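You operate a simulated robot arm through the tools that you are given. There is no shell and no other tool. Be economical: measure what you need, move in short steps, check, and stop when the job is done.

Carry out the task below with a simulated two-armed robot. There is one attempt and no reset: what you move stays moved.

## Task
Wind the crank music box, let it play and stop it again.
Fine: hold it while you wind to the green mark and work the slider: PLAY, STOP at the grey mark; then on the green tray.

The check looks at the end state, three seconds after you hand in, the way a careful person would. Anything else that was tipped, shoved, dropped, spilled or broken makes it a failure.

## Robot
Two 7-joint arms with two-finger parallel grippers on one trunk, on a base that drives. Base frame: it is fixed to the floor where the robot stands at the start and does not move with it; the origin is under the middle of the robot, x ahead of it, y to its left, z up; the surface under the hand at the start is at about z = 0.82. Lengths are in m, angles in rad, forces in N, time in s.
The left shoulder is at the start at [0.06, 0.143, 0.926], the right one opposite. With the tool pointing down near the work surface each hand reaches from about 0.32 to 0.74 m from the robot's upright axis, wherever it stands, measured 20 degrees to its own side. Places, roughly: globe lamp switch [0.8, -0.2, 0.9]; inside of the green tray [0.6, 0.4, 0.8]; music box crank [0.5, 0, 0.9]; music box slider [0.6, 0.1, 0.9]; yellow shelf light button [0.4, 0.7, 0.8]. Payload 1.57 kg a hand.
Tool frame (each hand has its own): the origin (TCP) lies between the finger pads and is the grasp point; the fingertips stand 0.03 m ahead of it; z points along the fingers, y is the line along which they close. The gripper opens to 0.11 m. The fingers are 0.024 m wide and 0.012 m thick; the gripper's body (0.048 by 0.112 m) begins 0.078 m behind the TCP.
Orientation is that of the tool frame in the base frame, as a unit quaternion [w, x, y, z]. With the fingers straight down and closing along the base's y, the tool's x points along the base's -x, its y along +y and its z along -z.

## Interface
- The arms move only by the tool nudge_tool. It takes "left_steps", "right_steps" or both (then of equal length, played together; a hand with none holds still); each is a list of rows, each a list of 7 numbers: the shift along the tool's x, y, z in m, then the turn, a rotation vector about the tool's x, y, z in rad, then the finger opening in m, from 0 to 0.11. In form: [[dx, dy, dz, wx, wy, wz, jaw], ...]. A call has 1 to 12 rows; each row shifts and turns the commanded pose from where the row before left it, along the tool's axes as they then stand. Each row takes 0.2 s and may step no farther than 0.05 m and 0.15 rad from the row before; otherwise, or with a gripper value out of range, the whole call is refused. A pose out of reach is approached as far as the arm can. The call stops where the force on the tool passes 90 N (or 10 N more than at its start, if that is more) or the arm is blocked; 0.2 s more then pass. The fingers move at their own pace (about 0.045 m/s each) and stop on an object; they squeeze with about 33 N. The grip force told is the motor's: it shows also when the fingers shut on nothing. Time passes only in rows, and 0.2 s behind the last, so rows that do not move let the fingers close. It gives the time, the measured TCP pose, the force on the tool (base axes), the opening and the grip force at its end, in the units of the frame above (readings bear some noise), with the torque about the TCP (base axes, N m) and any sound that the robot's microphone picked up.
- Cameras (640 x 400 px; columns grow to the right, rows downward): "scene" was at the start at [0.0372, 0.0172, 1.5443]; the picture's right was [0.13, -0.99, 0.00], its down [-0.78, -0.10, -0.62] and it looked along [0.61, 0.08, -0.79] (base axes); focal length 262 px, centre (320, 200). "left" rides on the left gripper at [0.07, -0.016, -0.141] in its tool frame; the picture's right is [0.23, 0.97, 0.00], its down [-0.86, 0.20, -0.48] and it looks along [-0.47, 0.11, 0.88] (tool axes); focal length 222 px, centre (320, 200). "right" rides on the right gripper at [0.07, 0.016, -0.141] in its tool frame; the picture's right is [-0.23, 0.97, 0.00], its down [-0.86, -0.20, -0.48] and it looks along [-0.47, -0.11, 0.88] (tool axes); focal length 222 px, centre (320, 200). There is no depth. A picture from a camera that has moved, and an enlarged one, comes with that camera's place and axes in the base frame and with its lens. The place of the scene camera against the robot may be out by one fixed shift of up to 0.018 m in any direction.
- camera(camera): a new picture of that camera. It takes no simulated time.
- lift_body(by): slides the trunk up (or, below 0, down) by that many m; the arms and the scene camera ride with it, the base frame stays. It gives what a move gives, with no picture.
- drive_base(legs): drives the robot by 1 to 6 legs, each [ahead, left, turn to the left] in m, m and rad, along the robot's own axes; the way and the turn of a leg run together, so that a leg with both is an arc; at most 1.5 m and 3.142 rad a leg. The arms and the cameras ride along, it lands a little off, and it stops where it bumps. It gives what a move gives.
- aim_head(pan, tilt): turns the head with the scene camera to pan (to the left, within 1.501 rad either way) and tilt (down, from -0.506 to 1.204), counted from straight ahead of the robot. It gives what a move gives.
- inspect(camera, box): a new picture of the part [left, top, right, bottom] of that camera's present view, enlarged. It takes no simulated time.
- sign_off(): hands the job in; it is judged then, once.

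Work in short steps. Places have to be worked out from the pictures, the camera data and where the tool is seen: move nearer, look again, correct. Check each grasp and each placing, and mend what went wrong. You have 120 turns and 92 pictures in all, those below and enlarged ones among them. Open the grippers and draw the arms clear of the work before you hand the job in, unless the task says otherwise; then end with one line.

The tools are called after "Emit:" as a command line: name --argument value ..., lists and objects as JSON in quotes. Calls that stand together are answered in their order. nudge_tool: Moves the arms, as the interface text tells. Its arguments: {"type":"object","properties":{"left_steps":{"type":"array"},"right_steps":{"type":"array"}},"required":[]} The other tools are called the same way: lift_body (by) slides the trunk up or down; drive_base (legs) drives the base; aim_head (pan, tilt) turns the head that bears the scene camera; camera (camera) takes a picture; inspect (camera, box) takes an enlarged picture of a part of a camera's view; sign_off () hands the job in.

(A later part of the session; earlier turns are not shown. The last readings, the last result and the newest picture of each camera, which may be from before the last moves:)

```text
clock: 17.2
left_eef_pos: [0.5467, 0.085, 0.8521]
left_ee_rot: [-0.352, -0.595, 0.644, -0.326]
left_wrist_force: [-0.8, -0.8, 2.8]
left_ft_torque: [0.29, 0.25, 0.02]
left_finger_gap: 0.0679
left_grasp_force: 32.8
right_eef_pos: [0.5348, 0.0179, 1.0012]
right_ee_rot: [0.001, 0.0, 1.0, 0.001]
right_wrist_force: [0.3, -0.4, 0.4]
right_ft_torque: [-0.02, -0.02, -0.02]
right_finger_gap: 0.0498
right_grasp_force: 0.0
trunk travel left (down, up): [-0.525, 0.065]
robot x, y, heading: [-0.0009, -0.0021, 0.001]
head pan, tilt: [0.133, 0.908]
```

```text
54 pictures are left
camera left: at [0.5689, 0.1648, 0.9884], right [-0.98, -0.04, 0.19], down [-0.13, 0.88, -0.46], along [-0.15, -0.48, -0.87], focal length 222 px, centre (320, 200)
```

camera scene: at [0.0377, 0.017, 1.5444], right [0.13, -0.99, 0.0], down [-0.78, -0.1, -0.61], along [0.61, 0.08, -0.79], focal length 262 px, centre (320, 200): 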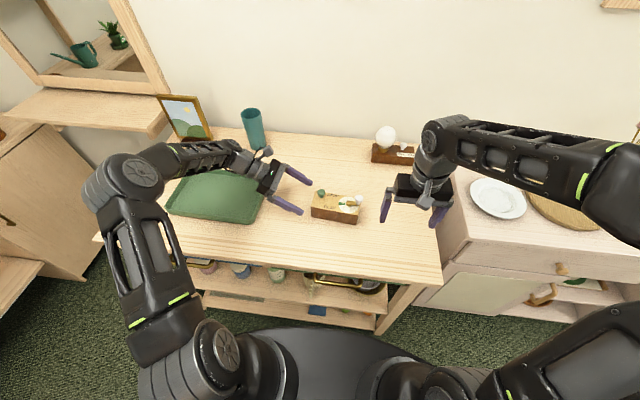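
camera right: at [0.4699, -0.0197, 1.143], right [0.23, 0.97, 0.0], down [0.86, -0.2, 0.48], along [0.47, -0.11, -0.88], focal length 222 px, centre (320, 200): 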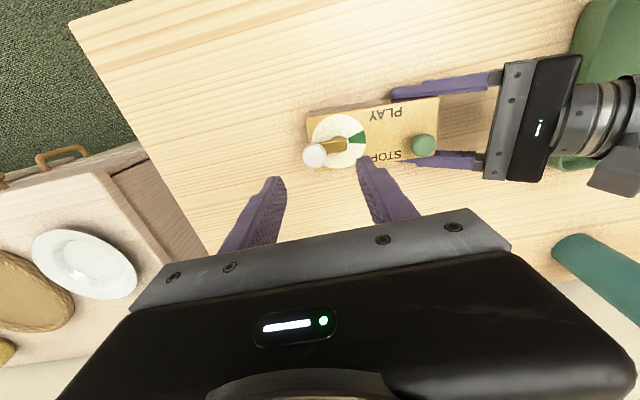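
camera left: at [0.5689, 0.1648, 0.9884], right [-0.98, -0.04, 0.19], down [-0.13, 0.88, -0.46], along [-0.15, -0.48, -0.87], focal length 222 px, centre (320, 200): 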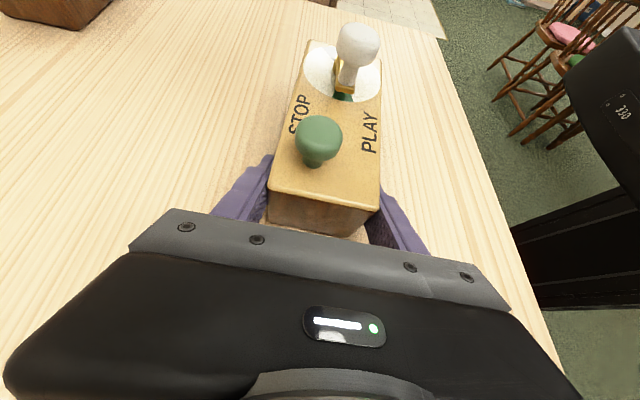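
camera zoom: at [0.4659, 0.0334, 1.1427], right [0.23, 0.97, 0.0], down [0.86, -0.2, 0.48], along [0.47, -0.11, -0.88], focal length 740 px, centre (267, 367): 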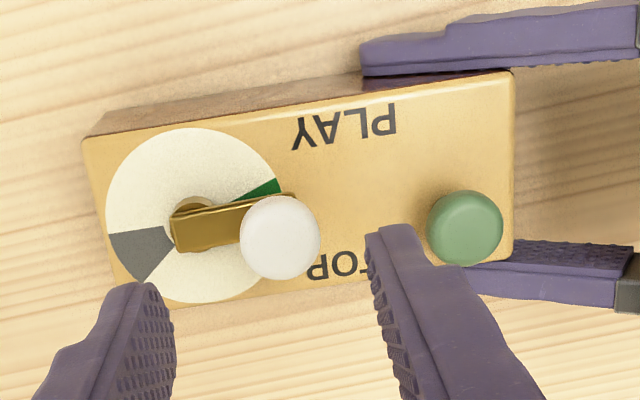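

The crank rests on green. Next the slider: I rotate the right hand 90° so it can grip the slider knob fore and aft, with its camera to the right, away from the left hand.

Emit:
nudge_tool --right_steps '[[0, 0, -0.02, 0, 0, -0.149, 0.05], [0, 0, 0, 0, 0, -0.149, 0.05], [0, 0, 0, 0, 0, -0.149, 0.05], [0, 0, 0, 0, 0, -0.149, 0.05], [0, 0, 0, 0, 0, -0.149, 0.05], [0, 0, 0, 0, 0, -0.149, 0.05], [0, 0, 0, 0, 0, -0.149, 0.05], [0, 0, 0, 0, 0, -0.149, 0.05], [0, 0, 0, 0, 0, -0.149, 0.05], [0, 0, 0, 0, 0, -0.149, 0.05]]'

Emit:
camera --camera "right"

Emit:
camera --camera "scene"

```text
clock: 19.4
left_eef_pos: [0.5465, 0.0853, 0.854]
left_ee_rot: [-0.352, -0.596, 0.645, -0.326]
left_wrist_force: [-0.9, 0.2, 2.0]
left_ft_torque: [0.3, 0.18, 0.02]
left_finger_gap: 0.0676
left_grasp_force: 32.8
right_eef_pos: [0.5348, 0.0184, 1.0236]
right_ee_rot: [0.0, -0.679, 0.734, 0.0]
right_wrist_force: [0.2, 0.4, 0.0]
right_ft_torque: [-0.02, 0.0, 0.0]
right_finger_gap: 0.0503
right_grasp_force: 0.0
trunk travel left (down, up): [-0.525, 0.065]
robot x, y, heading: [0.0016, 0.0025, -0.003]
head pan, tilt: [0.133, 0.908]
```

```text
53 pictures are left
camera right: at [0.5147, -0.049, 1.1652], right [-0.95, 0.3, 0.0], down [0.27, 0.84, 0.48], along [0.14, 0.46, -0.88], focal length 222 px, centre (320, 200)
```

right: 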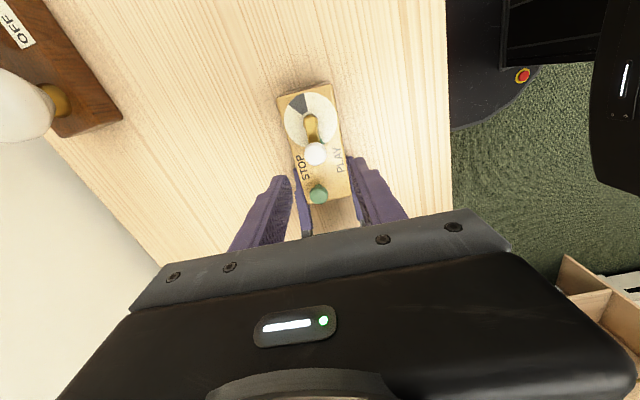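

```text
52 pictures are left
camera scene: at [0.0371, 0.0172, 1.5443], right [0.13, -0.99, 0.0], down [-0.78, -0.1, -0.62], along [0.61, 0.08, -0.79], focal length 262 px, centre (320, 200)
```

scene: 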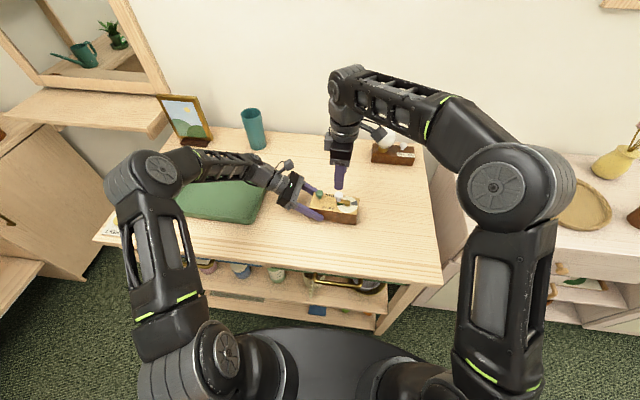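

The slider knob from the right camera is at (0.556, 0.079). I move over it and then down around it with the open fingers.

Emit:
nudge_tool --right_steps '[[-0.032, -0.008, 0, 0, 0, 0, 0.05], [-0.0315, -0.008, 0, 0, 0, 0, 0.05], [0, 0, 0.035, 0, 0, 0, 0.05], [0, 0, 0.035, 0, 0, 0, 0.05]]'

Emit:
inspect --camera "right" --box '[240, 110, 432, 230]'

Emit:
camera --camera "left"

```text
clock: 20.4
left_eef_pos: [0.5458, 0.0844, 0.8533]
left_ee_rot: [-0.352, -0.595, 0.645, -0.326]
left_wrist_force: [0.4, 0.7, 2.5]
left_ft_torque: [0.33, 0.16, -0.06]
left_finger_gap: 0.0679
left_grasp_force: 32.6
right_eef_pos: [0.5553, 0.081, 0.9515]
right_ee_rot: [0.001, -0.678, 0.735, 0.0]
right_wrist_force: [-0.4, 0.0, -0.4]
right_ft_torque: [0.01, -0.03, 0.0]
right_finger_gap: 0.0502
right_grasp_force: 0.0
trunk travel left (down, up): [-0.525, 0.065]
robot x, y, heading: [0.001, 0.0012, 0.001]
head pan, tilt: [0.133, 0.908]
```

```text
3.33 times, centred on (336, 170) of right
camera zoom: at [0.5332, 0.0123, 1.0932], right [-0.95, 0.3, 0.0], down [0.27, 0.84, 0.48], along [0.15, 0.46, -0.88], focal length 740 px, centre (267, 300)
```

zoom: 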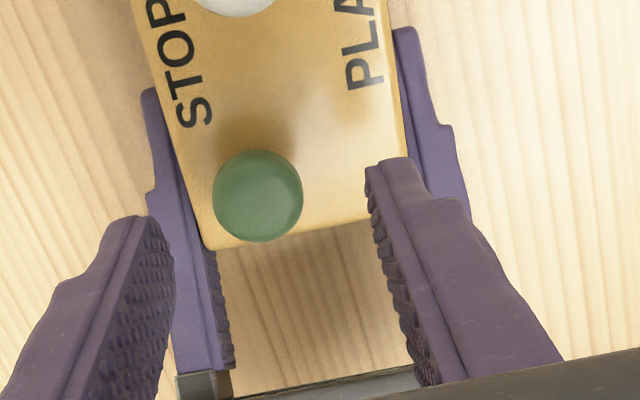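

```text
50 pictures are left
camera left: at [0.5692, 0.1649, 0.9883], right [-0.98, -0.04, 0.19], down [-0.13, 0.88, -0.46], along [-0.15, -0.48, -0.87], focal length 222 px, centre (320, 200)
```

left: 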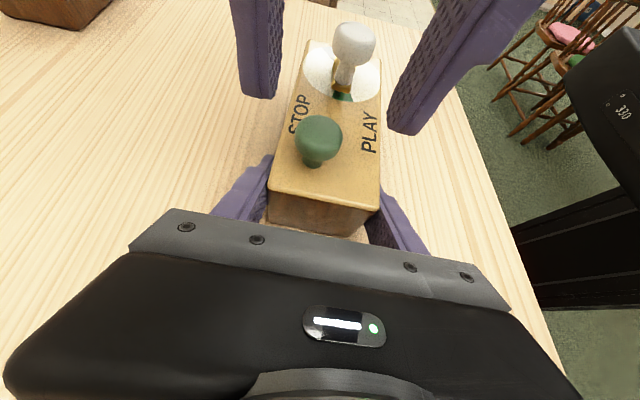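

Knob measured at (0.557, 0.0785). I lower around it and narrow the jaw to a loose 0.032 so I can push it both ways.

Emit:
nudge_tool --right_steps '[[0.002, -0.002, 0.0125, 0, 0, 0, 0.05], [0, 0, 0.0125, 0, 0, 0, 0.05], [0, 0, 0, 0, 0, 0, 0.032], [0, 0, 0, 0, 0, 0, 0.032]]'

Emit:
inspect --camera "right" --box '[240, 80, 432, 200]'

Emit:
inspect --camera "scene" --box '[290, 165, 386, 225]'

```text
clock: 21.4
left_eef_pos: [0.5468, 0.0848, 0.8523]
left_ee_rot: [-0.352, -0.596, 0.645, -0.325]
left_wrist_force: [1.0, -1.4, 1.5]
left_ft_torque: [0.29, 0.1, 0.01]
left_finger_gap: 0.0679
left_grasp_force: 32.8
right_eef_pos: [0.5572, 0.0773, 0.9287]
right_ee_rot: [0.0, -0.678, 0.735, 0.0]
right_wrist_force: [-0.4, 0.3, -0.7]
right_ft_torque: [0.01, 0.01, 0.02]
right_finger_gap: 0.032
right_grasp_force: 0.0
trunk travel left (down, up): [-0.525, 0.065]
robot x, y, heading: [0.0005, -0.0025, 0.003]
head pan, tilt: [0.133, 0.908]
```

```text
3.33 times, centred on (336, 140) of right
camera zoom: at [0.5358, 0.0094, 1.0703], right [-0.95, 0.3, 0.0], down [0.27, 0.84, 0.48], along [0.15, 0.46, -0.88], focal length 740 px, centre (267, 400)
```

zoom: 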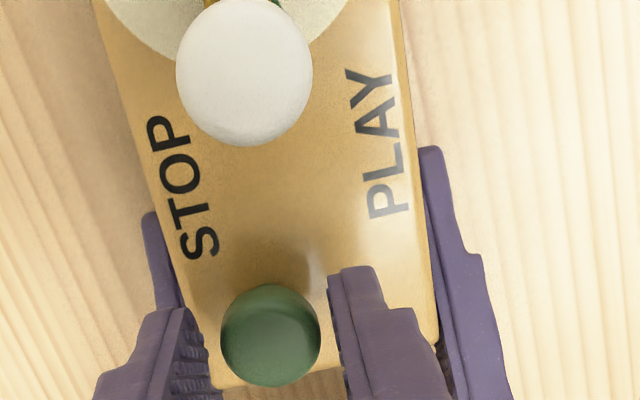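

```text
6.67 times, centred on (338, 195) of scene
camera zoom: at [0.0373, 0.0172, 1.5443], right [0.13, -0.99, 0.0], down [-0.78, -0.1, -0.62], along [0.61, 0.08, -0.79], focal length 1745 px, centre (200, 233)
```

zoom: 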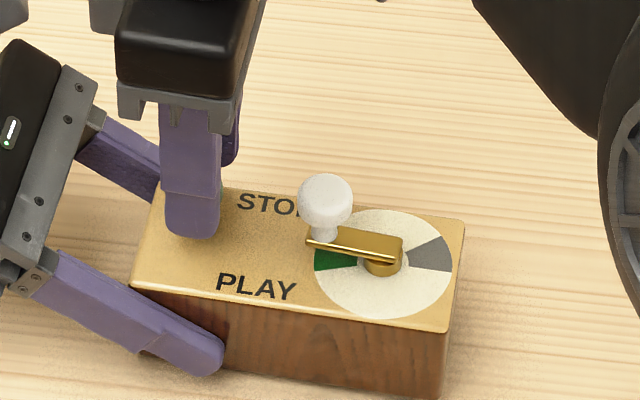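

The knob sits between the fingers. I push the slider toward PLAY (toward the robot) by about 2 cm and listen.

Emit:
nudge_tool --right_steps '[[0, 0.006, 0, 0, 0, 0, 0.032], [0, 0.006, 0, 0, 0, 0, 0.032], [0, 0.006, 0, 0, 0, 0, 0.032]]'

Emit:
inspect --camera "scene" --box '[290, 165, 386, 225]'

Emit:
inspect --camera "right" --box '[240, 80, 432, 200]'

```text
clock: 22.2
left_eef_pos: [0.5467, 0.0842, 0.8525]
left_ee_rot: [-0.352, -0.595, 0.645, -0.326]
left_wrist_force: [0.2, -0.5, 1.5]
left_ft_torque: [0.32, 0.13, 0.03]
left_finger_gap: 0.0679
left_grasp_force: 32.8
right_eef_pos: [0.5402, 0.0795, 0.9277]
right_ee_rot: [0.0, -0.679, 0.735, 0.0]
right_wrist_force: [-0.4, -0.3, -1.0]
right_ft_torque: [-0.03, -0.04, -0.02]
right_finger_gap: 0.0324
right_grasp_force: 0.2
trunk travel left (down, up): [-0.525, 0.065]
robot x, y, heading: [0.0014, -0.0016, -0.002]
head pan, tilt: [0.133, 0.908]
```

```text
6.67 times, centred on (338, 195) of scene
camera zoom: at [0.0373, 0.0172, 1.5443], right [0.13, -0.99, 0.0], down [-0.78, -0.1, -0.62], along [0.61, 0.08, -0.79], focal length 1745 px, centre (200, 233)
```

zoom: 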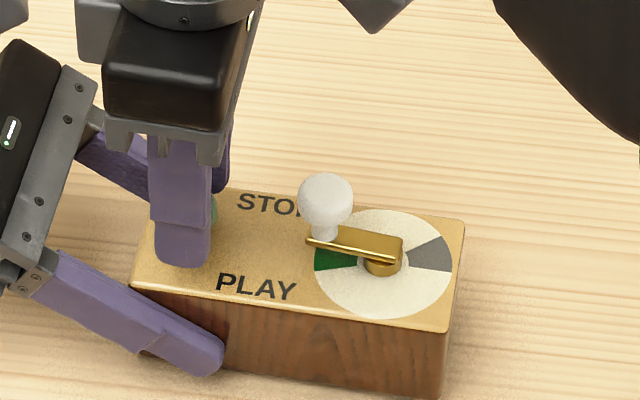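

```text
3.33 times, centred on (336, 140) of right
camera zoom: at [0.5193, 0.0116, 1.0697], right [-0.95, 0.3, 0.0], down [0.27, 0.84, 0.48], along [0.14, 0.46, -0.88], focal length 740 px, centre (267, 400)
```

zoom: 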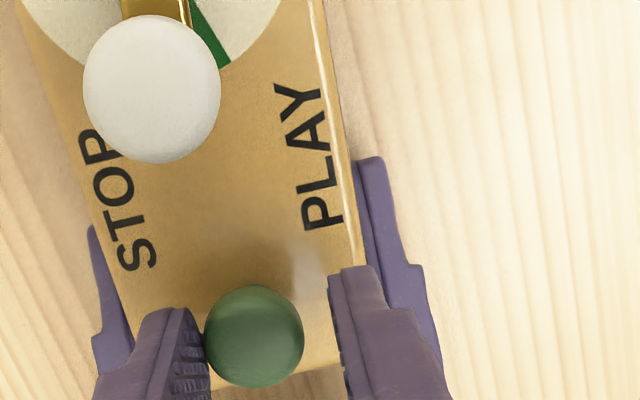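

The slider is about halfway and not yet playing. I push on another 1 cm.

Emit:
nudge_tool --right_steps '[[0, 0.005, 0, 0, 0, 0, 0.032], [0, 0.005, 0, 0, 0, 0, 0.032]]'

Emit:
inspect --camera "scene" --box '[290, 165, 386, 225]'

```text
clock: 22.8
left_eef_pos: [0.5467, 0.0845, 0.8532]
left_ee_rot: [-0.351, -0.596, 0.645, -0.326]
left_wrist_force: [0.5, -0.2, 2.2]
left_ft_torque: [0.32, 0.11, -0.03]
left_finger_gap: 0.0678
left_grasp_force: 32.4
right_eef_pos: [0.5303, 0.0785, 0.9283]
right_ee_rot: [0.0, -0.678, 0.735, 0.0]
right_wrist_force: [1.1, 0.3, -0.6]
right_ft_torque: [0.02, -0.01, 0.01]
right_finger_gap: 0.0326
right_grasp_force: 0.0
trunk travel left (down, up): [-0.525, 0.065]
robot x, y, heading: [0.0023, 0.0014, 0.001]
head pan, tilt: [0.133, 0.908]
```

```text
6.67 times, centred on (338, 195) of scene
camera zoom: at [0.0372, 0.0172, 1.5443], right [0.13, -0.99, 0.0], down [-0.78, -0.1, -0.62], along [0.61, 0.08, -0.79], focal length 1745 px, centre (200, 233)
```

zoom: 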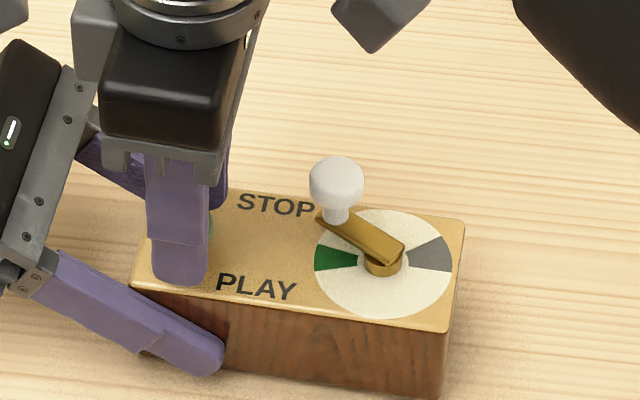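

It's playing and the crank is unwinding, already about 0.3 rad. I let 0.6 s pass (two rows), pushing the slider slightly further, to gauge the speed.

Emit:
nudge_tool --right_steps '[[0, 0.003, 0, 0, 0, 0, 0.032], [0, 0, 0, 0, 0, 0, 0.032]]'

Emit:
inspect --camera "scene" --box '[290, 165, 386, 225]'

```text
clock: 23.4
left_eef_pos: [0.5469, 0.0839, 0.8536]
left_ee_rot: [-0.352, -0.596, 0.644, -0.326]
left_wrist_force: [-1.7, 0.4, 2.5]
left_ft_torque: [0.32, -0.05, -0.06]
left_finger_gap: 0.0675
left_grasp_force: 32.9
right_eef_pos: [0.5282, 0.0793, 0.9296]
right_ee_rot: [0.001, -0.678, 0.735, 0.0]
right_wrist_force: [3.7, 0.2, -0.5]
right_ft_torque: [0.01, -0.09, 0.0]
right_finger_gap: 0.0356
right_grasp_force: 1.6
trunk travel left (down, up): [-0.525, 0.065]
robot x, y, heading: [0.0012, 0.004, 0.002]
head pan, tilt: [0.133, 0.908]
```

```text
6.67 times, centred on (338, 195) of scene
camera zoom: at [0.0374, 0.0172, 1.5444], right [0.13, -0.99, 0.0], down [-0.78, -0.1, -0.62], along [0.61, 0.08, -0.79], focal length 1745 px, centre (200, 233)
```

zoom: 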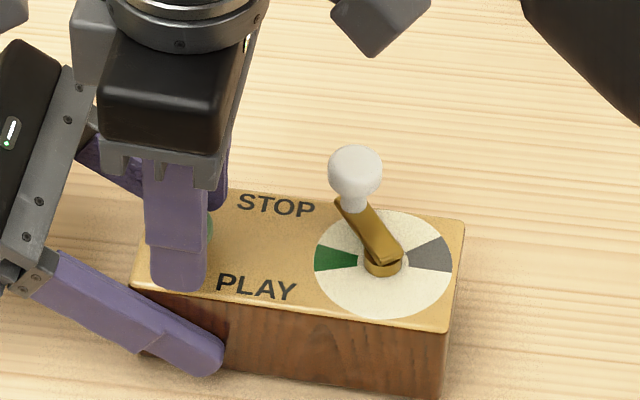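

The crank is at about 133° in the box frame, unwinding at about 0.9 rad/s. Grey is centred at about 23°, roughly 2.1 s away. I wait 1.0 s while narrowing the jaw to cut the slop.

Emit:
nudge_tool --right_steps '[[0, 0, 0, 0, 0, 0, 0.027], [0, 0, 0, 0, 0, 0, 0.027], [0, 0, 0, 0, 0, 0, 0.027], [0, 0, 0, 0, 0, 0, 0.027]]'

Emit:
inspect --camera "scene" --box '[290, 165, 386, 225]'

Emit:
inspect --camera "right" --box '[240, 80, 432, 200]'

```text
clock: 24.4
left_eef_pos: [0.547, 0.0849, 0.8528]
left_ee_rot: [-0.353, -0.595, 0.644, -0.326]
left_wrist_force: [-5.7, 0.9, 2.9]
left_ft_torque: [0.33, -0.13, -0.04]
left_finger_gap: 0.0681
left_grasp_force: 32.8
right_eef_pos: [0.5278, 0.0799, 0.9279]
right_ee_rot: [0.0, -0.679, 0.735, 0.0]
right_wrist_force: [6.6, -0.5, 1.0]
right_ft_torque: [0.02, -0.25, -0.05]
right_finger_gap: 0.0333
right_grasp_force: 3.6
trunk travel left (down, up): [-0.525, 0.065]
robot x, y, heading: [0.0021, 0.0013, 0.002]
head pan, tilt: [0.133, 0.908]
```

```text
6.67 times, centred on (338, 195) of scene
camera zoom: at [0.0371, 0.0172, 1.5444], right [0.13, -0.99, 0.0], down [-0.78, -0.1, -0.62], along [0.61, 0.08, -0.79], focal length 1745 px, centre (200, 233)
```

zoom: 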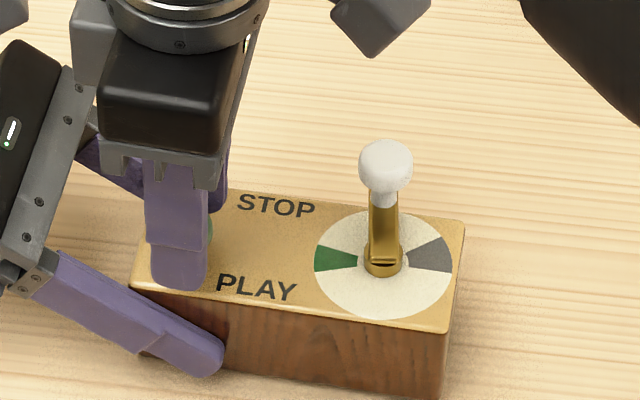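

```text
3.33 times, centred on (336, 140) of right
camera zoom: at [0.5065, 0.0113, 1.0702], right [-0.95, 0.3, 0.0], down [0.27, 0.84, 0.48], along [0.15, 0.46, -0.88], focal length 740 px, centre (267, 400)
```

zoom: 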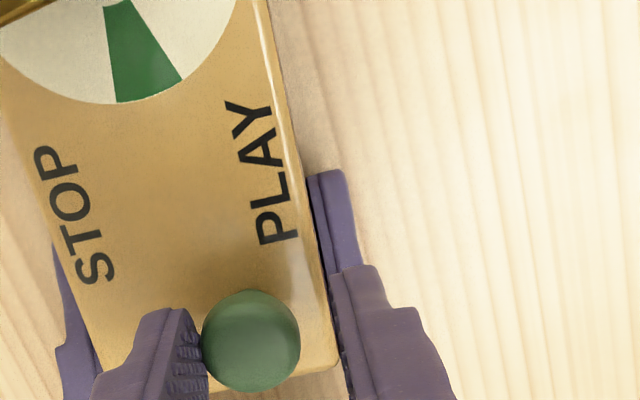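

The crank is at about 100° and moving at about 0.6–0.7 rad/s, roughly 2 s from grey. The front finger has about 1 cm of slop, so I take most of it up now (0.6 s) without pushing the knob.

Emit:
nudge_tool --right_steps '[[0, -0.008, 0, 0, 0, 0, 0.03], [0, 0, 0, 0, 0, 0, 0.03]]'

Emit:
inspect --camera "scene" --box '[290, 165, 386, 225]'

Emit:
inspect --camera "right" --box '[240, 80, 432, 200]'

```text
clock: 25.0
left_eef_pos: [0.5469, 0.0851, 0.8528]
left_ee_rot: [-0.351, -0.596, 0.645, -0.325]
left_wrist_force: [-1.1, -0.6, 0.9]
left_ft_torque: [0.29, 0.16, 0.03]
left_finger_gap: 0.0679
left_grasp_force: 33.2
right_eef_pos: [0.5346, 0.0786, 0.9272]
right_ee_rot: [0.0, -0.679, 0.735, 0.001]
right_wrist_force: [0.2, 1.0, -0.9]
right_ft_torque: [-0.01, -0.01, 0.01]
right_finger_gap: 0.03
right_grasp_force: 0.1
trunk travel left (down, up): [-0.525, 0.065]
robot x, y, heading: [0.0012, 0.0007, 0.006]
head pan, tilt: [0.133, 0.908]
```

```text
6.67 times, centred on (338, 195) of scene
camera zoom: at [0.0371, 0.0171, 1.5443], right [0.13, -0.99, 0.0], down [-0.78, -0.1, -0.62], along [0.61, 0.08, -0.79], focal length 1745 px, centre (200, 233)
```

zoom: 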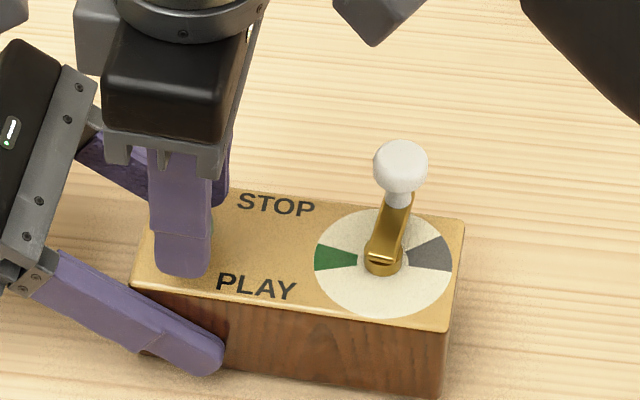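

```text
3.33 times, centred on (336, 140) of right
camera zoom: at [0.5127, 0.011, 1.0696], right [-0.95, 0.3, 0.0], down [0.27, 0.84, 0.48], along [0.14, 0.46, -0.88], focal length 740 px, centre (267, 400)
```

zoom: 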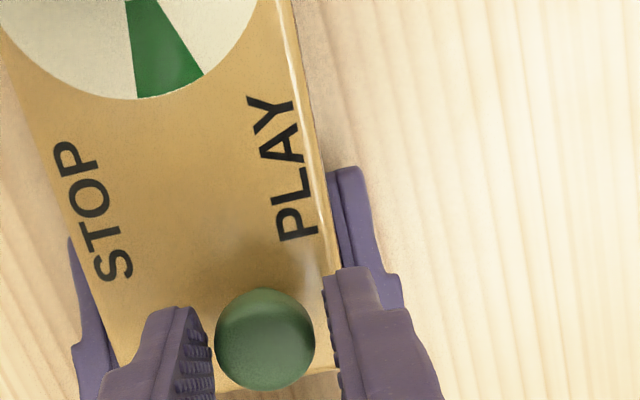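

The crank is near 90° and slowing, roughly exponentially at about 0.24 per s. That puts grey 4–5 s off, so I wait 2 s and look.

Emit:
nudge_tool --right_steps '[[0, 0, 0, 0, 0, 0, 0.03], [0, 0, 0, 0, 0, 0, 0.03], [0, 0, 0, 0, 0, 0, 0.03], [0, 0, 0, 0, 0, 0, 0.03], [0, 0, 0, 0, 0, 0, 0.03], [0, 0, 0, 0, 0, 0, 0.03], [0, 0, 0, 0, 0, 0, 0.03]]'

Emit:
inspect --camera "scene" --box '[290, 165, 386, 225]'

```text
clock: 26.6
left_eef_pos: [0.5476, 0.0848, 0.8526]
left_ee_rot: [-0.352, -0.595, 0.645, -0.326]
left_wrist_force: [0.7, -0.5, 1.2]
left_ft_torque: [0.25, 0.09, -0.05]
left_finger_gap: 0.0678
left_grasp_force: 32.9
right_eef_pos: [0.5348, 0.0796, 0.929]
right_ee_rot: [0.0, -0.678, 0.735, 0.0]
right_wrist_force: [0.1, 0.0, -0.1]
right_ft_torque: [-0.01, -0.02, -0.05]
right_finger_gap: 0.0301
right_grasp_force: 0.1
trunk travel left (down, up): [-0.525, 0.065]
robot x, y, heading: [-0.0, -0.003, -0.002]
head pan, tilt: [0.133, 0.908]
```

```text
6.67 times, centred on (338, 195) of scene
camera zoom: at [0.0374, 0.0172, 1.5443], right [0.13, -0.99, 0.0], down [-0.78, -0.1, -0.62], along [0.61, 0.08, -0.79], focal length 1745 px, centre (200, 233)
```

zoom: 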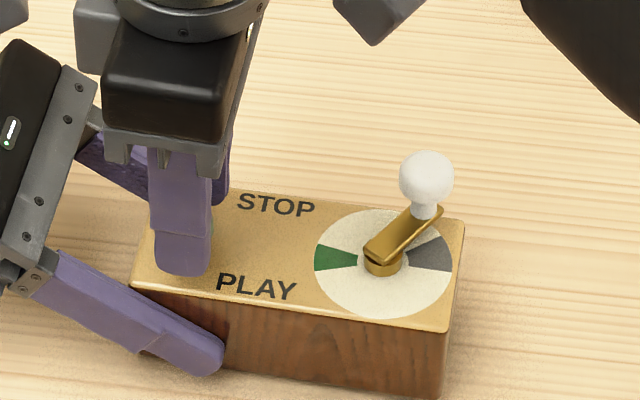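

Now about 0.6 rad before grey at about 0.28 rad/s and slowing. I wait 1.2 s and look.

Emit:
nudge_tool --right_steps '[[0, 0, 0, 0, 0, 0, 0.03], [0, 0, 0, 0, 0, 0, 0.03], [0, 0, 0, 0, 0, 0, 0.03], [0, 0, 0, 0, 0, 0, 0.03], [0, 0, 0, 0, 0, 0, 0.03]]'

Emit:
inspect --camera "scene" --box '[290, 165, 386, 225]'

```text
clock: 27.8
left_eef_pos: [0.5477, 0.0851, 0.8531]
left_ee_rot: [-0.352, -0.595, 0.645, -0.326]
left_wrist_force: [1.2, 0.7, 0.4]
left_ft_torque: [0.26, 0.09, -0.04]
left_finger_gap: 0.0678
left_grasp_force: 32.6
right_eef_pos: [0.5346, 0.0794, 0.9289]
right_ee_rot: [0.0, -0.678, 0.735, 0.001]
right_wrist_force: [-0.6, -1.2, 0.4]
right_ft_torque: [0.03, 0.01, 0.02]
right_finger_gap: 0.0299
right_grasp_force: 0.0
trunk travel left (down, up): [-0.525, 0.065]
robot x, y, heading: [0.0016, 0.001, -0.006]
head pan, tilt: [0.133, 0.908]
```

```text
6.67 times, centred on (338, 195) of scene
camera zoom: at [0.0374, 0.0172, 1.5443], right [0.13, -0.99, 0.0], down [-0.78, -0.1, -0.62], along [0.61, 0.08, -0.79], focal length 1745 px, centre (200, 233)
```

zoom: 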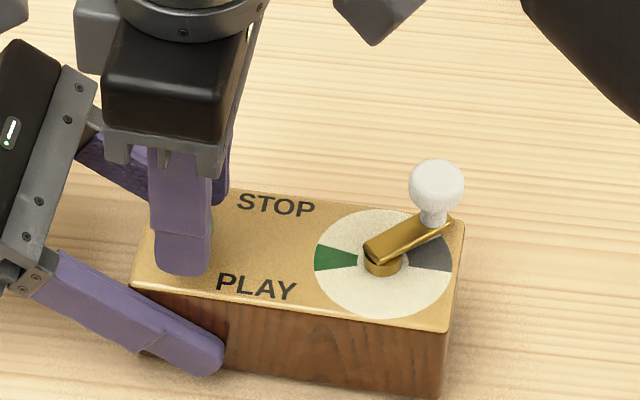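

About 0.3 rad left at about 0.2 rad/s. I wait another 1.2 s.

Emit:
nudge_tool --right_steps '[[0, 0, 0, 0, 0, 0, 0.03], [0, 0, 0, 0, 0, 0, 0.03], [0, 0, 0, 0, 0, 0, 0.03], [0, 0, 0, 0, 0, 0, 0.03], [0, 0, 0, 0, 0, 0, 0.03]]'

Emit:
inspect --camera "scene" --box '[330, 180, 378, 210]'

```text
clock: 29.0
left_eef_pos: [0.5472, 0.0841, 0.8534]
left_ee_rot: [-0.352, -0.595, 0.645, -0.325]
left_wrist_force: [1.6, 0.7, 0.5]
left_ft_torque: [0.32, 0.09, -0.01]
left_finger_gap: 0.0679
left_grasp_force: 33.3
right_eef_pos: [0.5353, 0.0801, 0.9284]
right_ee_rot: [0.0, -0.678, 0.735, 0.0]
right_wrist_force: [0.3, 0.0, 1.4]
right_ft_torque: [0.0, 0.0, 0.0]
right_finger_gap: 0.0301
right_grasp_force: 0.0
trunk travel left (down, up): [-0.525, 0.065]
robot x, y, heading: [0.0001, -0.0018, -0.003]
head pan, tilt: [0.133, 0.908]
```

```text
13.33 times, centred on (354, 195) of scene
camera zoom: at [0.0374, 0.0172, 1.5443], right [0.13, -0.99, 0.0], down [-0.78, -0.1, -0.62], along [0.61, 0.08, -0.79], focal length 3490 px, centre (-133, 267)
```

zoom: 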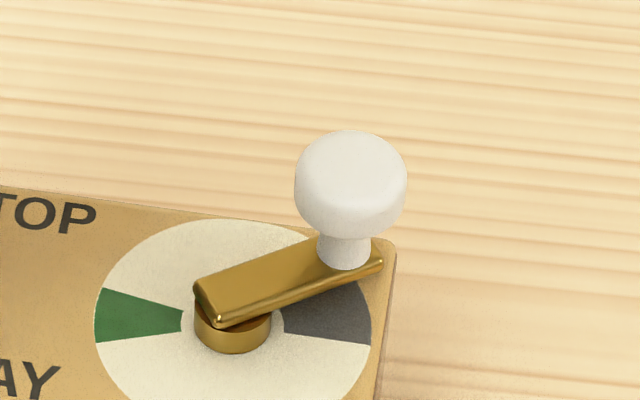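

The arm is already over the grey wedge, about 0.25 rad before its middle, at about 0.15 rad/s. I wait 1.4 s more, then push the slider back to STOP in the same call.

Emit:
nudge_tool --right_steps '[[0, 0, 0, 0, 0, 0, 0.03], [0, 0, 0, 0, 0, 0, 0.03], [0, 0, 0, 0, 0, 0, 0.03], [0, 0, 0, 0, 0, 0, 0.03], [0, 0, 0, 0, 0, 0, 0.03], [0, 0, 0, 0, 0, 0, 0.03], [0, 0, 0, 0, 0, 0, 0.03], [0, -0.013, 0, 0, 0, 0, 0.03], [0, -0.013, 0, 0, 0, 0, 0.03], [0, -0.001, 0, 0, 0, 0, 0.03]]'

Emit:
inspect --camera "scene" --box '[300, 175, 380, 225]'

Emit:
inspect --camera "right" --box '[240, 80, 432, 200]'

```text
clock: 31.2
left_eef_pos: [0.5461, 0.0851, 0.8529]
left_ee_rot: [-0.351, -0.596, 0.644, -0.326]
left_wrist_force: [0.9, -1.1, -0.8]
left_ft_torque: [0.36, 0.21, 0.02]
left_finger_gap: 0.068
left_grasp_force: 32.9
right_eef_pos: [0.561, 0.0782, 0.9273]
right_ee_rot: [0.0, -0.678, 0.735, 0.0]
right_wrist_force: [-2.4, 1.6, 1.1]
right_ft_torque: [0.01, 0.03, -0.02]
right_finger_gap: 0.0323
right_grasp_force: 1.1
trunk travel left (down, up): [-0.525, 0.065]
robot x, y, heading: [0.0015, 0.0006, -0.001]
head pan, tilt: [0.133, 0.908]
```

```text
8.00 times, centred on (340, 200) of scene
camera zoom: at [0.0372, 0.0173, 1.5443], right [0.13, -0.99, 0.0], down [-0.78, -0.1, -0.62], along [0.61, 0.08, -0.79], focal length 2094 px, centre (160, 200)
```

zoom: 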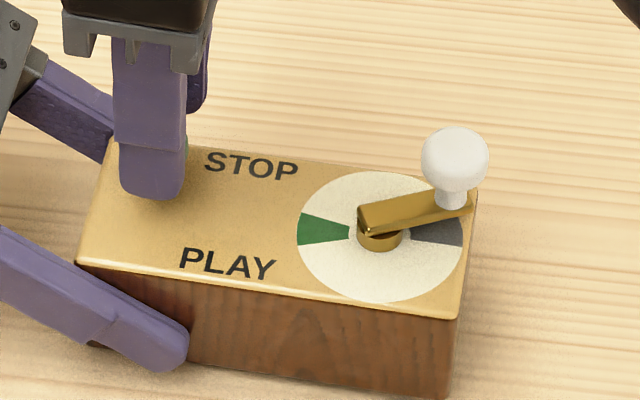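

```text
3.33 times, centred on (336, 140) of right
camera zoom: at [0.5405, 0.0096, 1.0686], right [-0.95, 0.3, 0.0], down [0.27, 0.84, 0.48], along [0.15, 0.46, -0.88], focal length 740 px, centre (267, 400)
```

zoom: 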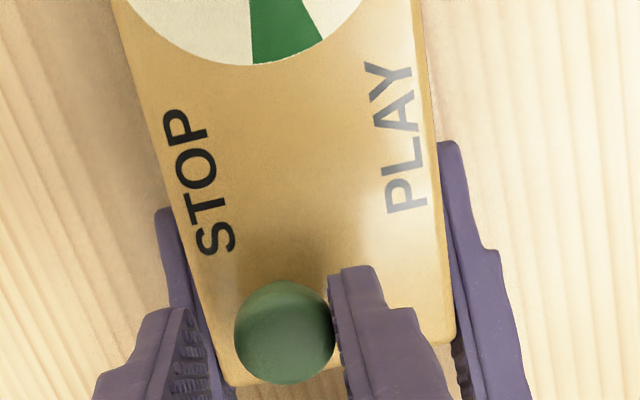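

The slider is back at STOP and the crank arm is over the grey wedge. I release, lift the right hand, and confirm that it stays stopped.

Emit:
nudge_tool --right_steps '[[0, 0.002, 0, 0, 0, 0, 0.05], [0, 0, 0, 0, 0, 0, 0.05], [0, 0, -0.04, 0, 0, 0, 0.05], [0, 0, -0.04, 0, 0, 0, 0.05], [0.05, 0, -0.02, 0, 0, 0, 0.05], [0.05, 0, 0, 0, 0, 0, 0.05], [0.05, 0, 0, 0, 0, 0, 0.05], [0.05, 0, 0, 0, 0, 0, 0.05]]'

Emit:
inspect --camera "scene" --box '[300, 175, 380, 225]'

Emit:
camera --camera "scene"

```text
refused: row 5 steps farther than a row can; nothing moved
```

```text
8.00 times, centred on (340, 200) of scene
camera zoom: at [0.0372, 0.0173, 1.5443], right [0.13, -0.99, 0.0], down [-0.78, -0.1, -0.62], along [0.61, 0.08, -0.79], focal length 2094 px, centre (160, 200)
```

zoom: 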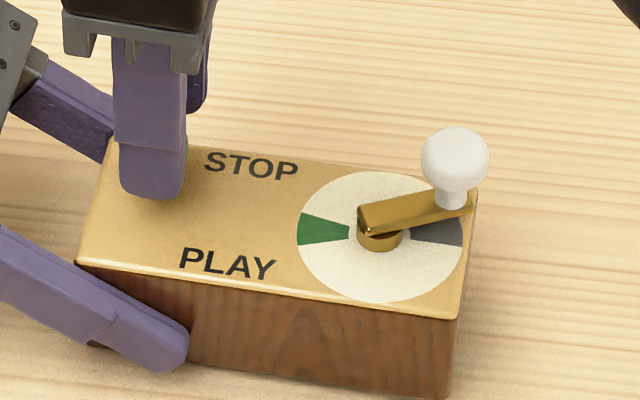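

```text
33 pictures are left
camera scene: at [0.0372, 0.0173, 1.5443], right [0.13, -0.99, 0.0], down [-0.78, -0.1, -0.62], along [0.61, 0.08, -0.79], focal length 262 px, centre (320, 200)
```

scene: 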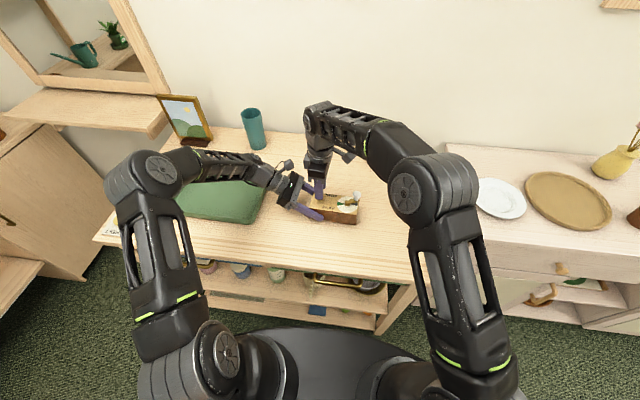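

One row was over the limit, so nothing moved. I repeat the release and retreat with shorter rows.

Emit:
nudge_tool --right_steps '[[0, 0.002, 0, 0, 0, 0, 0.05], [0, 0, 0, 0, 0, 0, 0.05], [0, 0, -0.04, 0, 0, 0, 0.05], [0, 0, -0.04, 0, 0, 0, 0.05], [0, 0, -0.03, 0, 0, 0, 0.05], [0.045, 0, 0, 0, 0, 0, 0.05], [0.045, 0, 0, 0, 0, 0, 0.05], [0.045, 0, 0, 0, 0, 0, 0.05], [0.045, 0, 0, 0, 0, 0, 0.05]]'

Emit:
inspect --camera "scene" --box '[300, 175, 380, 225]'

```text
clock: 33.2
left_eef_pos: [0.5459, 0.0843, 0.8529]
left_ee_rot: [-0.352, -0.595, 0.645, -0.325]
left_wrist_force: [0.2, -0.5, -0.9]
left_ft_torque: [0.25, 0.0, -0.03]
left_finger_gap: 0.0677
left_grasp_force: 33.3
right_eef_pos: [0.5431, -0.1012, 1.0178]
right_ee_rot: [0.0, -0.678, 0.735, 0.0]
right_wrist_force: [0.1, 0.3, 0.7]
right_ft_torque: [0.03, 0.01, -0.04]
right_finger_gap: 0.0501
right_grasp_force: 0.3
right hand out of reach, approached as far as the arm can: row 5
trunk travel left (down, up): [-0.525, 0.065]
robot x, y, heading: [-0.0007, -0.0015, 0.0]
head pan, tilt: [0.133, 0.908]
```

```text
8.00 times, centred on (340, 200) of scene
camera zoom: at [0.0372, 0.0164, 1.5443], right [0.13, -0.99, 0.0], down [-0.78, -0.1, -0.62], along [0.61, 0.08, -0.79], focal length 2094 px, centre (160, 200)
```

zoom: 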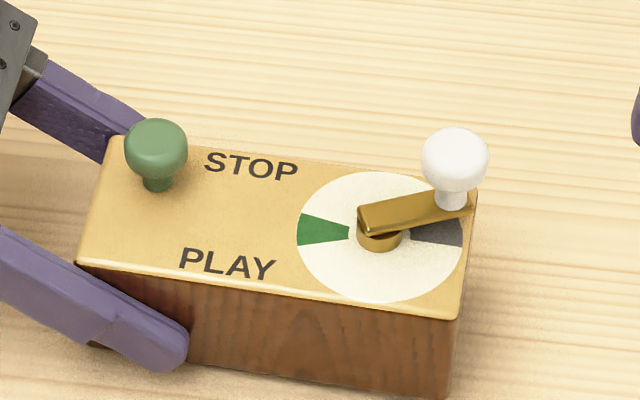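

It stays stopped. To carry the box safely I regrip it at the middle from above with the left hand: open, back out along the fingers, then turn the hand upright.

Emit:
nudge_tool --left_steps '[[0, 0, 0, 0, 0, 0, 0.08], [0, 0, 0, 0, 0, 0, 0.11], [0, 0, 0, 0, 0, 0, 0.11], [0, 0, -0.035, 0, 0, 0, 0.11], [0, 0, -0.04, 0, 0, 0, 0.11], [0, 0, -0.04, 0, 0, 0, 0.11], [0, 0, -0.04, 0, 0, 0, 0.11]]'

Emit:
inspect --camera "scene" --box '[260, 160, 388, 240]'

```text
clock: 34.8
left_eef_pos: [0.5546, 0.2168, 0.9327]
left_ee_rot: [-0.352, -0.595, 0.645, -0.326]
left_wrist_force: [0.5, 0.0, -0.9]
left_ft_torque: [0.03, 0.02, 0.0]
left_finger_gap: 0.11
left_grasp_force: 0.1
right_eef_pos: [0.5431, -0.0989, 1.0185]
right_ee_rot: [0.0, -0.678, 0.735, 0.0]
right_wrist_force: [-0.6, 0.3, -0.2]
right_ft_torque: [0.0, -0.04, 0.02]
right_finger_gap: 0.0499
right_grasp_force: 0.1
trunk travel left (down, up): [-0.525, 0.065]
robot x, y, heading: [0.0002, -0.0006, 0.003]
head pan, tilt: [0.133, 0.908]
```

```text
5.00 times, centred on (324, 200) of scene
camera zoom: at [0.0371, 0.0179, 1.5443], right [0.13, -0.99, 0.0], down [-0.78, -0.1, -0.62], along [0.61, 0.08, -0.79], focal length 1309 px, centre (300, 200)
```

zoom: 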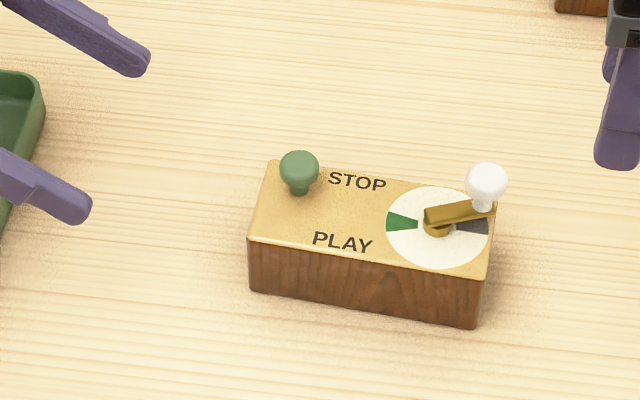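

The box is undisturbed, centred at about (0.544, 0.036). I turn the left hand upright in place.

Emit:
nudge_tool --left_steps '[[0, 0, -0.01, 0, -0.15, 0, 0.11], [0, 0, -0.01, 0, -0.15, 0, 0.11], [0, 0, -0.01, 0, -0.15, 0, 0.11], [0, 0, -0.01, 0, -0.15, 0, 0.11], [0, 0, -0.01, 0, -0.15, 0, 0.11], [0, 0, -0.01, 0, -0.15, 0, 0.11], [0, 0, -0.01, 0, -0.095, 0, 0.11], [0, 0, 0, 0, 0, 0, 0.11]]'

```text
clock: 36.6
left_eef_pos: [0.5593, 0.2523, 0.9945]
left_ee_rot: [-0.001, -0.679, 0.734, -0.001]
left_wrist_force: [-0.1, -0.3, 0.8]
left_ft_torque: [-0.01, 0.0, -0.01]
left_finger_gap: 0.11
left_grasp_force: 0.0
right_eef_pos: [0.5429, -0.1003, 1.0184]
right_ee_rot: [0.001, -0.678, 0.735, -0.001]
right_wrist_force: [0.0, 0.0, -0.1]
right_ft_torque: [-0.02, -0.02, 0.01]
right_finger_gap: 0.05
right_grasp_force: 0.0
trunk travel left (down, up): [-0.525, 0.065]
robot x, y, heading: [0.0007, -0.0017, 0.002]
head pan, tilt: [0.133, 0.908]
```

Upright. I move the left hand over the box's middle while the right hand moves further away.

Emit:
nudge_tool --left_steps '[[0.03, 0, 0, 0, 0, 0, 0.11], [0.036, 0, 0, 0, 0, 0, 0.11], [0.04, 0, 0, 0, 0, 0, 0.11], [0.04, -0.001, 0, 0, 0, 0, 0.11], [0.04, -0.001, 0, 0, 0, 0, 0.11], [0.03, 0, 0, 0, 0, 0, 0.11]]' --right_steps '[[0.045, 0.01, 0, 0, 0, 0, 0.05], [0.045, 0.01, 0, 0, 0, 0, 0.05], [0.03, 0.02, 0, 0, 0, 0, 0.05], [0.0, 0.02, 0, 0, 0, 0, 0.05], [0, 0.02, 0, 0, 0, 0, 0.05], [0, 0.02, 0, 0, 0, 0, 0.05]]'

Emit:
camera --camera "left"

Emit:
camera --camera "scene"

```text
clock: 38.0
left_eef_pos: [0.5407, 0.0347, 0.9948]
left_ee_rot: [-0.001, -0.679, 0.734, -0.002]
left_wrist_force: [-0.3, -0.4, 0.3]
left_ft_torque: [0.01, -0.01, 0.03]
left_finger_gap: 0.1102
left_grasp_force: 0.1
right_eef_pos: [0.4336, -0.2118, 1.0165]
right_ee_rot: [0.0, -0.679, 0.735, 0.001]
right_wrist_force: [0.2, -0.1, 0.7]
right_ft_torque: [0.01, -0.01, -0.02]
right_finger_gap: 0.0502
right_grasp_force: 0.0
trunk travel left (down, up): [-0.525, 0.065]
robot x, y, heading: [0.0022, -0.0031, 0.003]
head pan, tilt: [0.133, 0.908]
```

```text
30 pictures are left
camera left: at [0.5501, -0.035, 1.1358], right [-0.99, -0.15, 0.0], down [-0.13, 0.87, 0.47], along [-0.07, 0.47, -0.88], focal length 222 px, centre (320, 200)
```

left: 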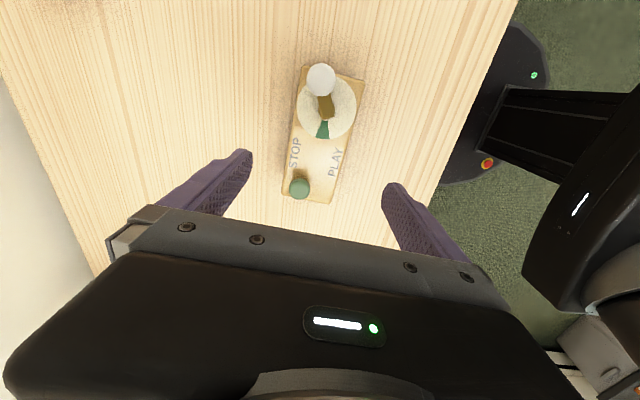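

```text
29 pictures are left
camera scene: at [0.0368, 0.0168, 1.5444], right [0.13, -0.99, 0.0], down [-0.78, -0.1, -0.62], along [0.61, 0.08, -0.79], focal length 262 px, centre (320, 200)
```

scene: 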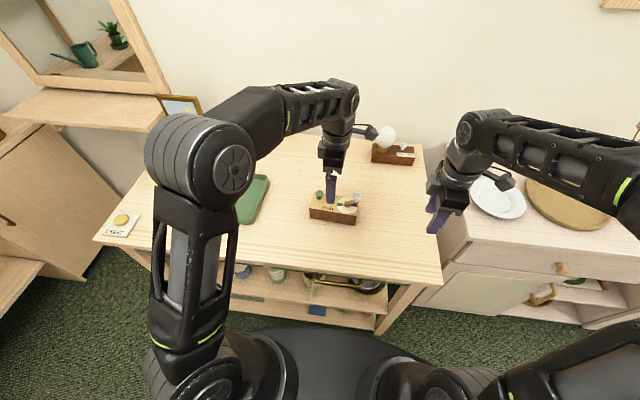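

In the left camera the box centre is (0.543, 0.030), with its yaw matching the hand. I descend over the middle.

Emit:
nudge_tool --left_steps '[[0.004, -0.003, 0.03, 0, 0, 0, 0.11], [0, 0, 0.035, 0, 0, 0, 0.11], [0, 0, 0.035, 0, 0, 0, 0.11], [0, 0, 0.036, 0, 0, 0, 0.11]]'

Emit:
camera --camera "left"

Emit:
inspect --camera "scene" --box '[260, 150, 420, 250]'

```text
clock: 39.0
left_eef_pos: [0.5433, 0.0318, 0.8571]
left_ee_rot: [-0.002, -0.679, 0.735, -0.002]
left_wrist_force: [-0.5, 0.4, 0.3]
left_ft_torque: [-0.03, 0.03, 0.01]
left_finger_gap: 0.1102
left_grasp_force: 0.1
right_eef_pos: [0.4344, -0.2123, 1.0177]
right_ee_rot: [0.0, -0.679, 0.734, -0.001]
right_wrist_force: [-0.2, -0.8, -0.1]
right_ft_torque: [0.0, 0.01, -0.01]
right_finger_gap: 0.0501
right_grasp_force: 0.1
trunk travel left (down, up): [-0.525, 0.065]
robot x, y, heading: [-0.0038, 0.0035, 0.003]
head pan, tilt: [0.133, 0.908]
```

```text
28 pictures are left
camera left: at [0.5546, -0.0394, 0.9989], right [-0.99, -0.15, 0.0], down [-0.13, 0.87, 0.47], along [-0.07, 0.47, -0.88], focal length 222 px, centre (320, 200)
```

left: 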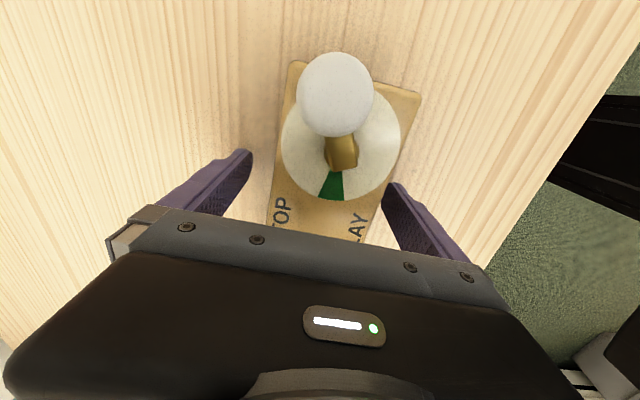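

```text
4.00 times, centred on (340, 200) of scene
camera zoom: at [0.0378, 0.0169, 1.5444], right [0.13, -0.99, 0.0], down [-0.78, -0.1, -0.61], along [0.61, 0.08, -0.79], focal length 1047 px, centre (240, 200)
```

zoom: 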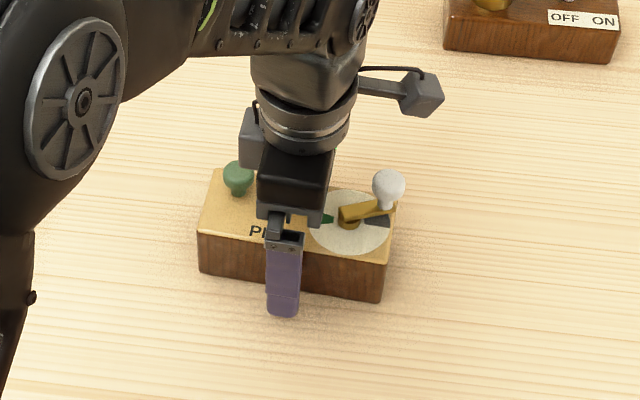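

No contact and well positioned. I close the grip and lift 3 cm to test it.

Emit:
nudge_tool --left_steps '[[0, 0, 0, 0, 0, 0, 0.085], [0, 0, 0, 0, 0, 0, 0.07], [0, 0, 0, 0, 0, 0, 0.055], [0, 0, 0, 0, 0, 0, 0.045], [0, 0, 0, 0, 0, 0, 0.045], [0, 0, -0.01, 0, 0, 0, 0.045], [0, 0, -0.02, 0, 0, 0, 0.045]]'

Emit:
inspect --camera "scene" --box '[260, 150, 420, 250]'

```text
clock: 40.6
left_eef_pos: [0.5441, 0.0308, 0.8891]
left_ee_rot: [-0.002, -0.678, 0.735, -0.001]
left_wrist_force: [-0.1, -0.8, -4.4]
left_ft_torque: [0.01, 0.0, 0.05]
left_finger_gap: 0.068
left_grasp_force: 33.2
right_eef_pos: [0.4338, -0.2118, 1.0167]
right_ee_rot: [0.0, -0.677, 0.736, 0.001]
right_wrist_force: [-1.4, -0.2, 0.2]
right_ft_torque: [-0.01, 0.0, 0.0]
right_finger_gap: 0.0502
right_grasp_force: 0.1
trunk travel left (down, up): [-0.525, 0.065]
robot x, y, heading: [0.0033, -0.0016, 0.001]
head pan, tilt: [0.133, 0.908]
```

```text
4.00 times, centred on (340, 200) of scene
camera zoom: at [0.0374, 0.0172, 1.5443], right [0.13, -0.99, 0.0], down [-0.78, -0.1, -0.62], along [0.61, 0.08, -0.79], focal length 1047 px, centre (240, 200)
```

zoom: 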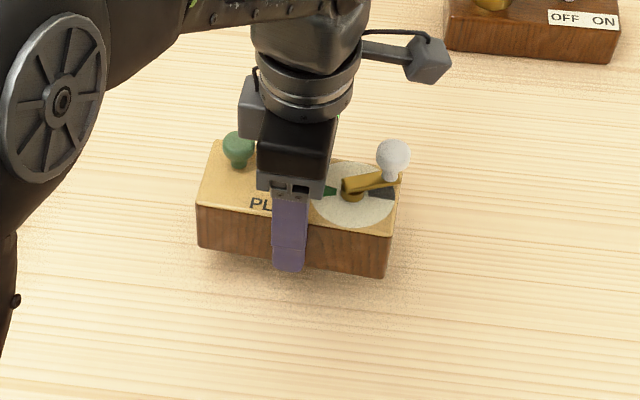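

The grip is solid and level (4.4 N, no torque). I lift to about 0.96 and carry it left over the tray.

Emit:
nudge_tool --left_steps '[[0, 0, -0.035, 0, 0, 0, 0.045], [0, 0, -0.035, 0, 0, 0, 0.045], [-0.03, 0, 0, 0, 0, 0, 0.045], [-0.04, 0, 0, 0, 0, 0, 0.045], [-0.04, 0, 0, 0, 0, 0, 0.045], [-0.04, 0, 0, 0, 0, 0, 0.045], [-0.04, 0.001, 0, 0, 0, 0, 0.045], [-0.04, 0.001, 0, 0, 0, 0, 0.045], [-0.04, 0.001, 0, 0, 0, 0, 0.045], [-0.04, 0, 0, 0, 0, 0, 0.045]]'

Emit:
camera --camera "left"

Emit:
camera --camera "scene"

```text
clock: 42.8
left_eef_pos: [0.5678, 0.3415, 0.9579]
left_ee_rot: [-0.003, -0.678, 0.735, -0.002]
left_wrist_force: [0.8, -0.2, -3.1]
left_ft_torque: [0.03, -0.02, 0.0]
left_finger_gap: 0.0678
left_grasp_force: 33.1
right_eef_pos: [0.4342, -0.2107, 1.0177]
right_ee_rot: [0.0, -0.678, 0.735, 0.0]
right_wrist_force: [-0.1, 0.2, -0.3]
right_ft_torque: [-0.01, -0.01, 0.01]
right_finger_gap: 0.0502
right_grasp_force: 0.0
trunk travel left (down, up): [-0.525, 0.065]
robot x, y, heading: [-0.0026, 0.0023, -0.006]
head pan, tilt: [0.133, 0.908]
```

```text
25 pictures are left
camera left: at [0.5775, 0.2716, 1.1008], right [-0.99, -0.15, 0.0], down [-0.13, 0.87, 0.47], along [-0.07, 0.47, -0.88], focal length 222 px, centre (320, 200)
```

left: 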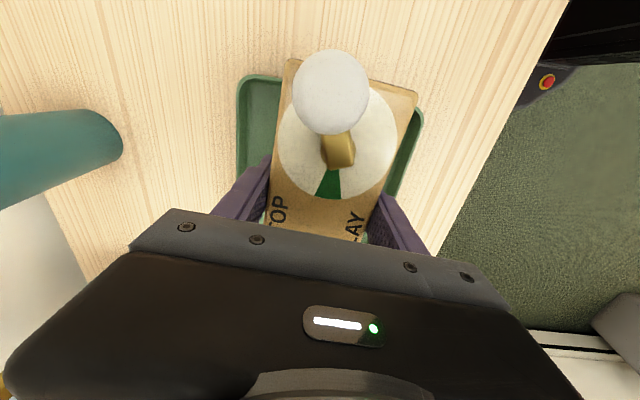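

```text
24 pictures are left
camera scene: at [0.038, 0.0183, 1.5443], right [0.13, -0.99, 0.0], down [-0.78, -0.11, -0.61], along [0.61, 0.08, -0.79], focal length 262 px, centre (320, 200)
```

scene: 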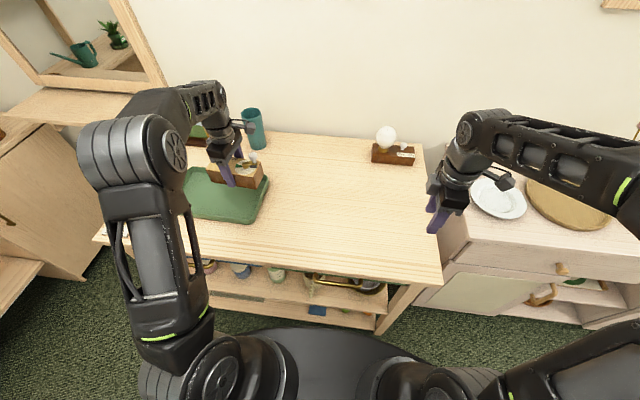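

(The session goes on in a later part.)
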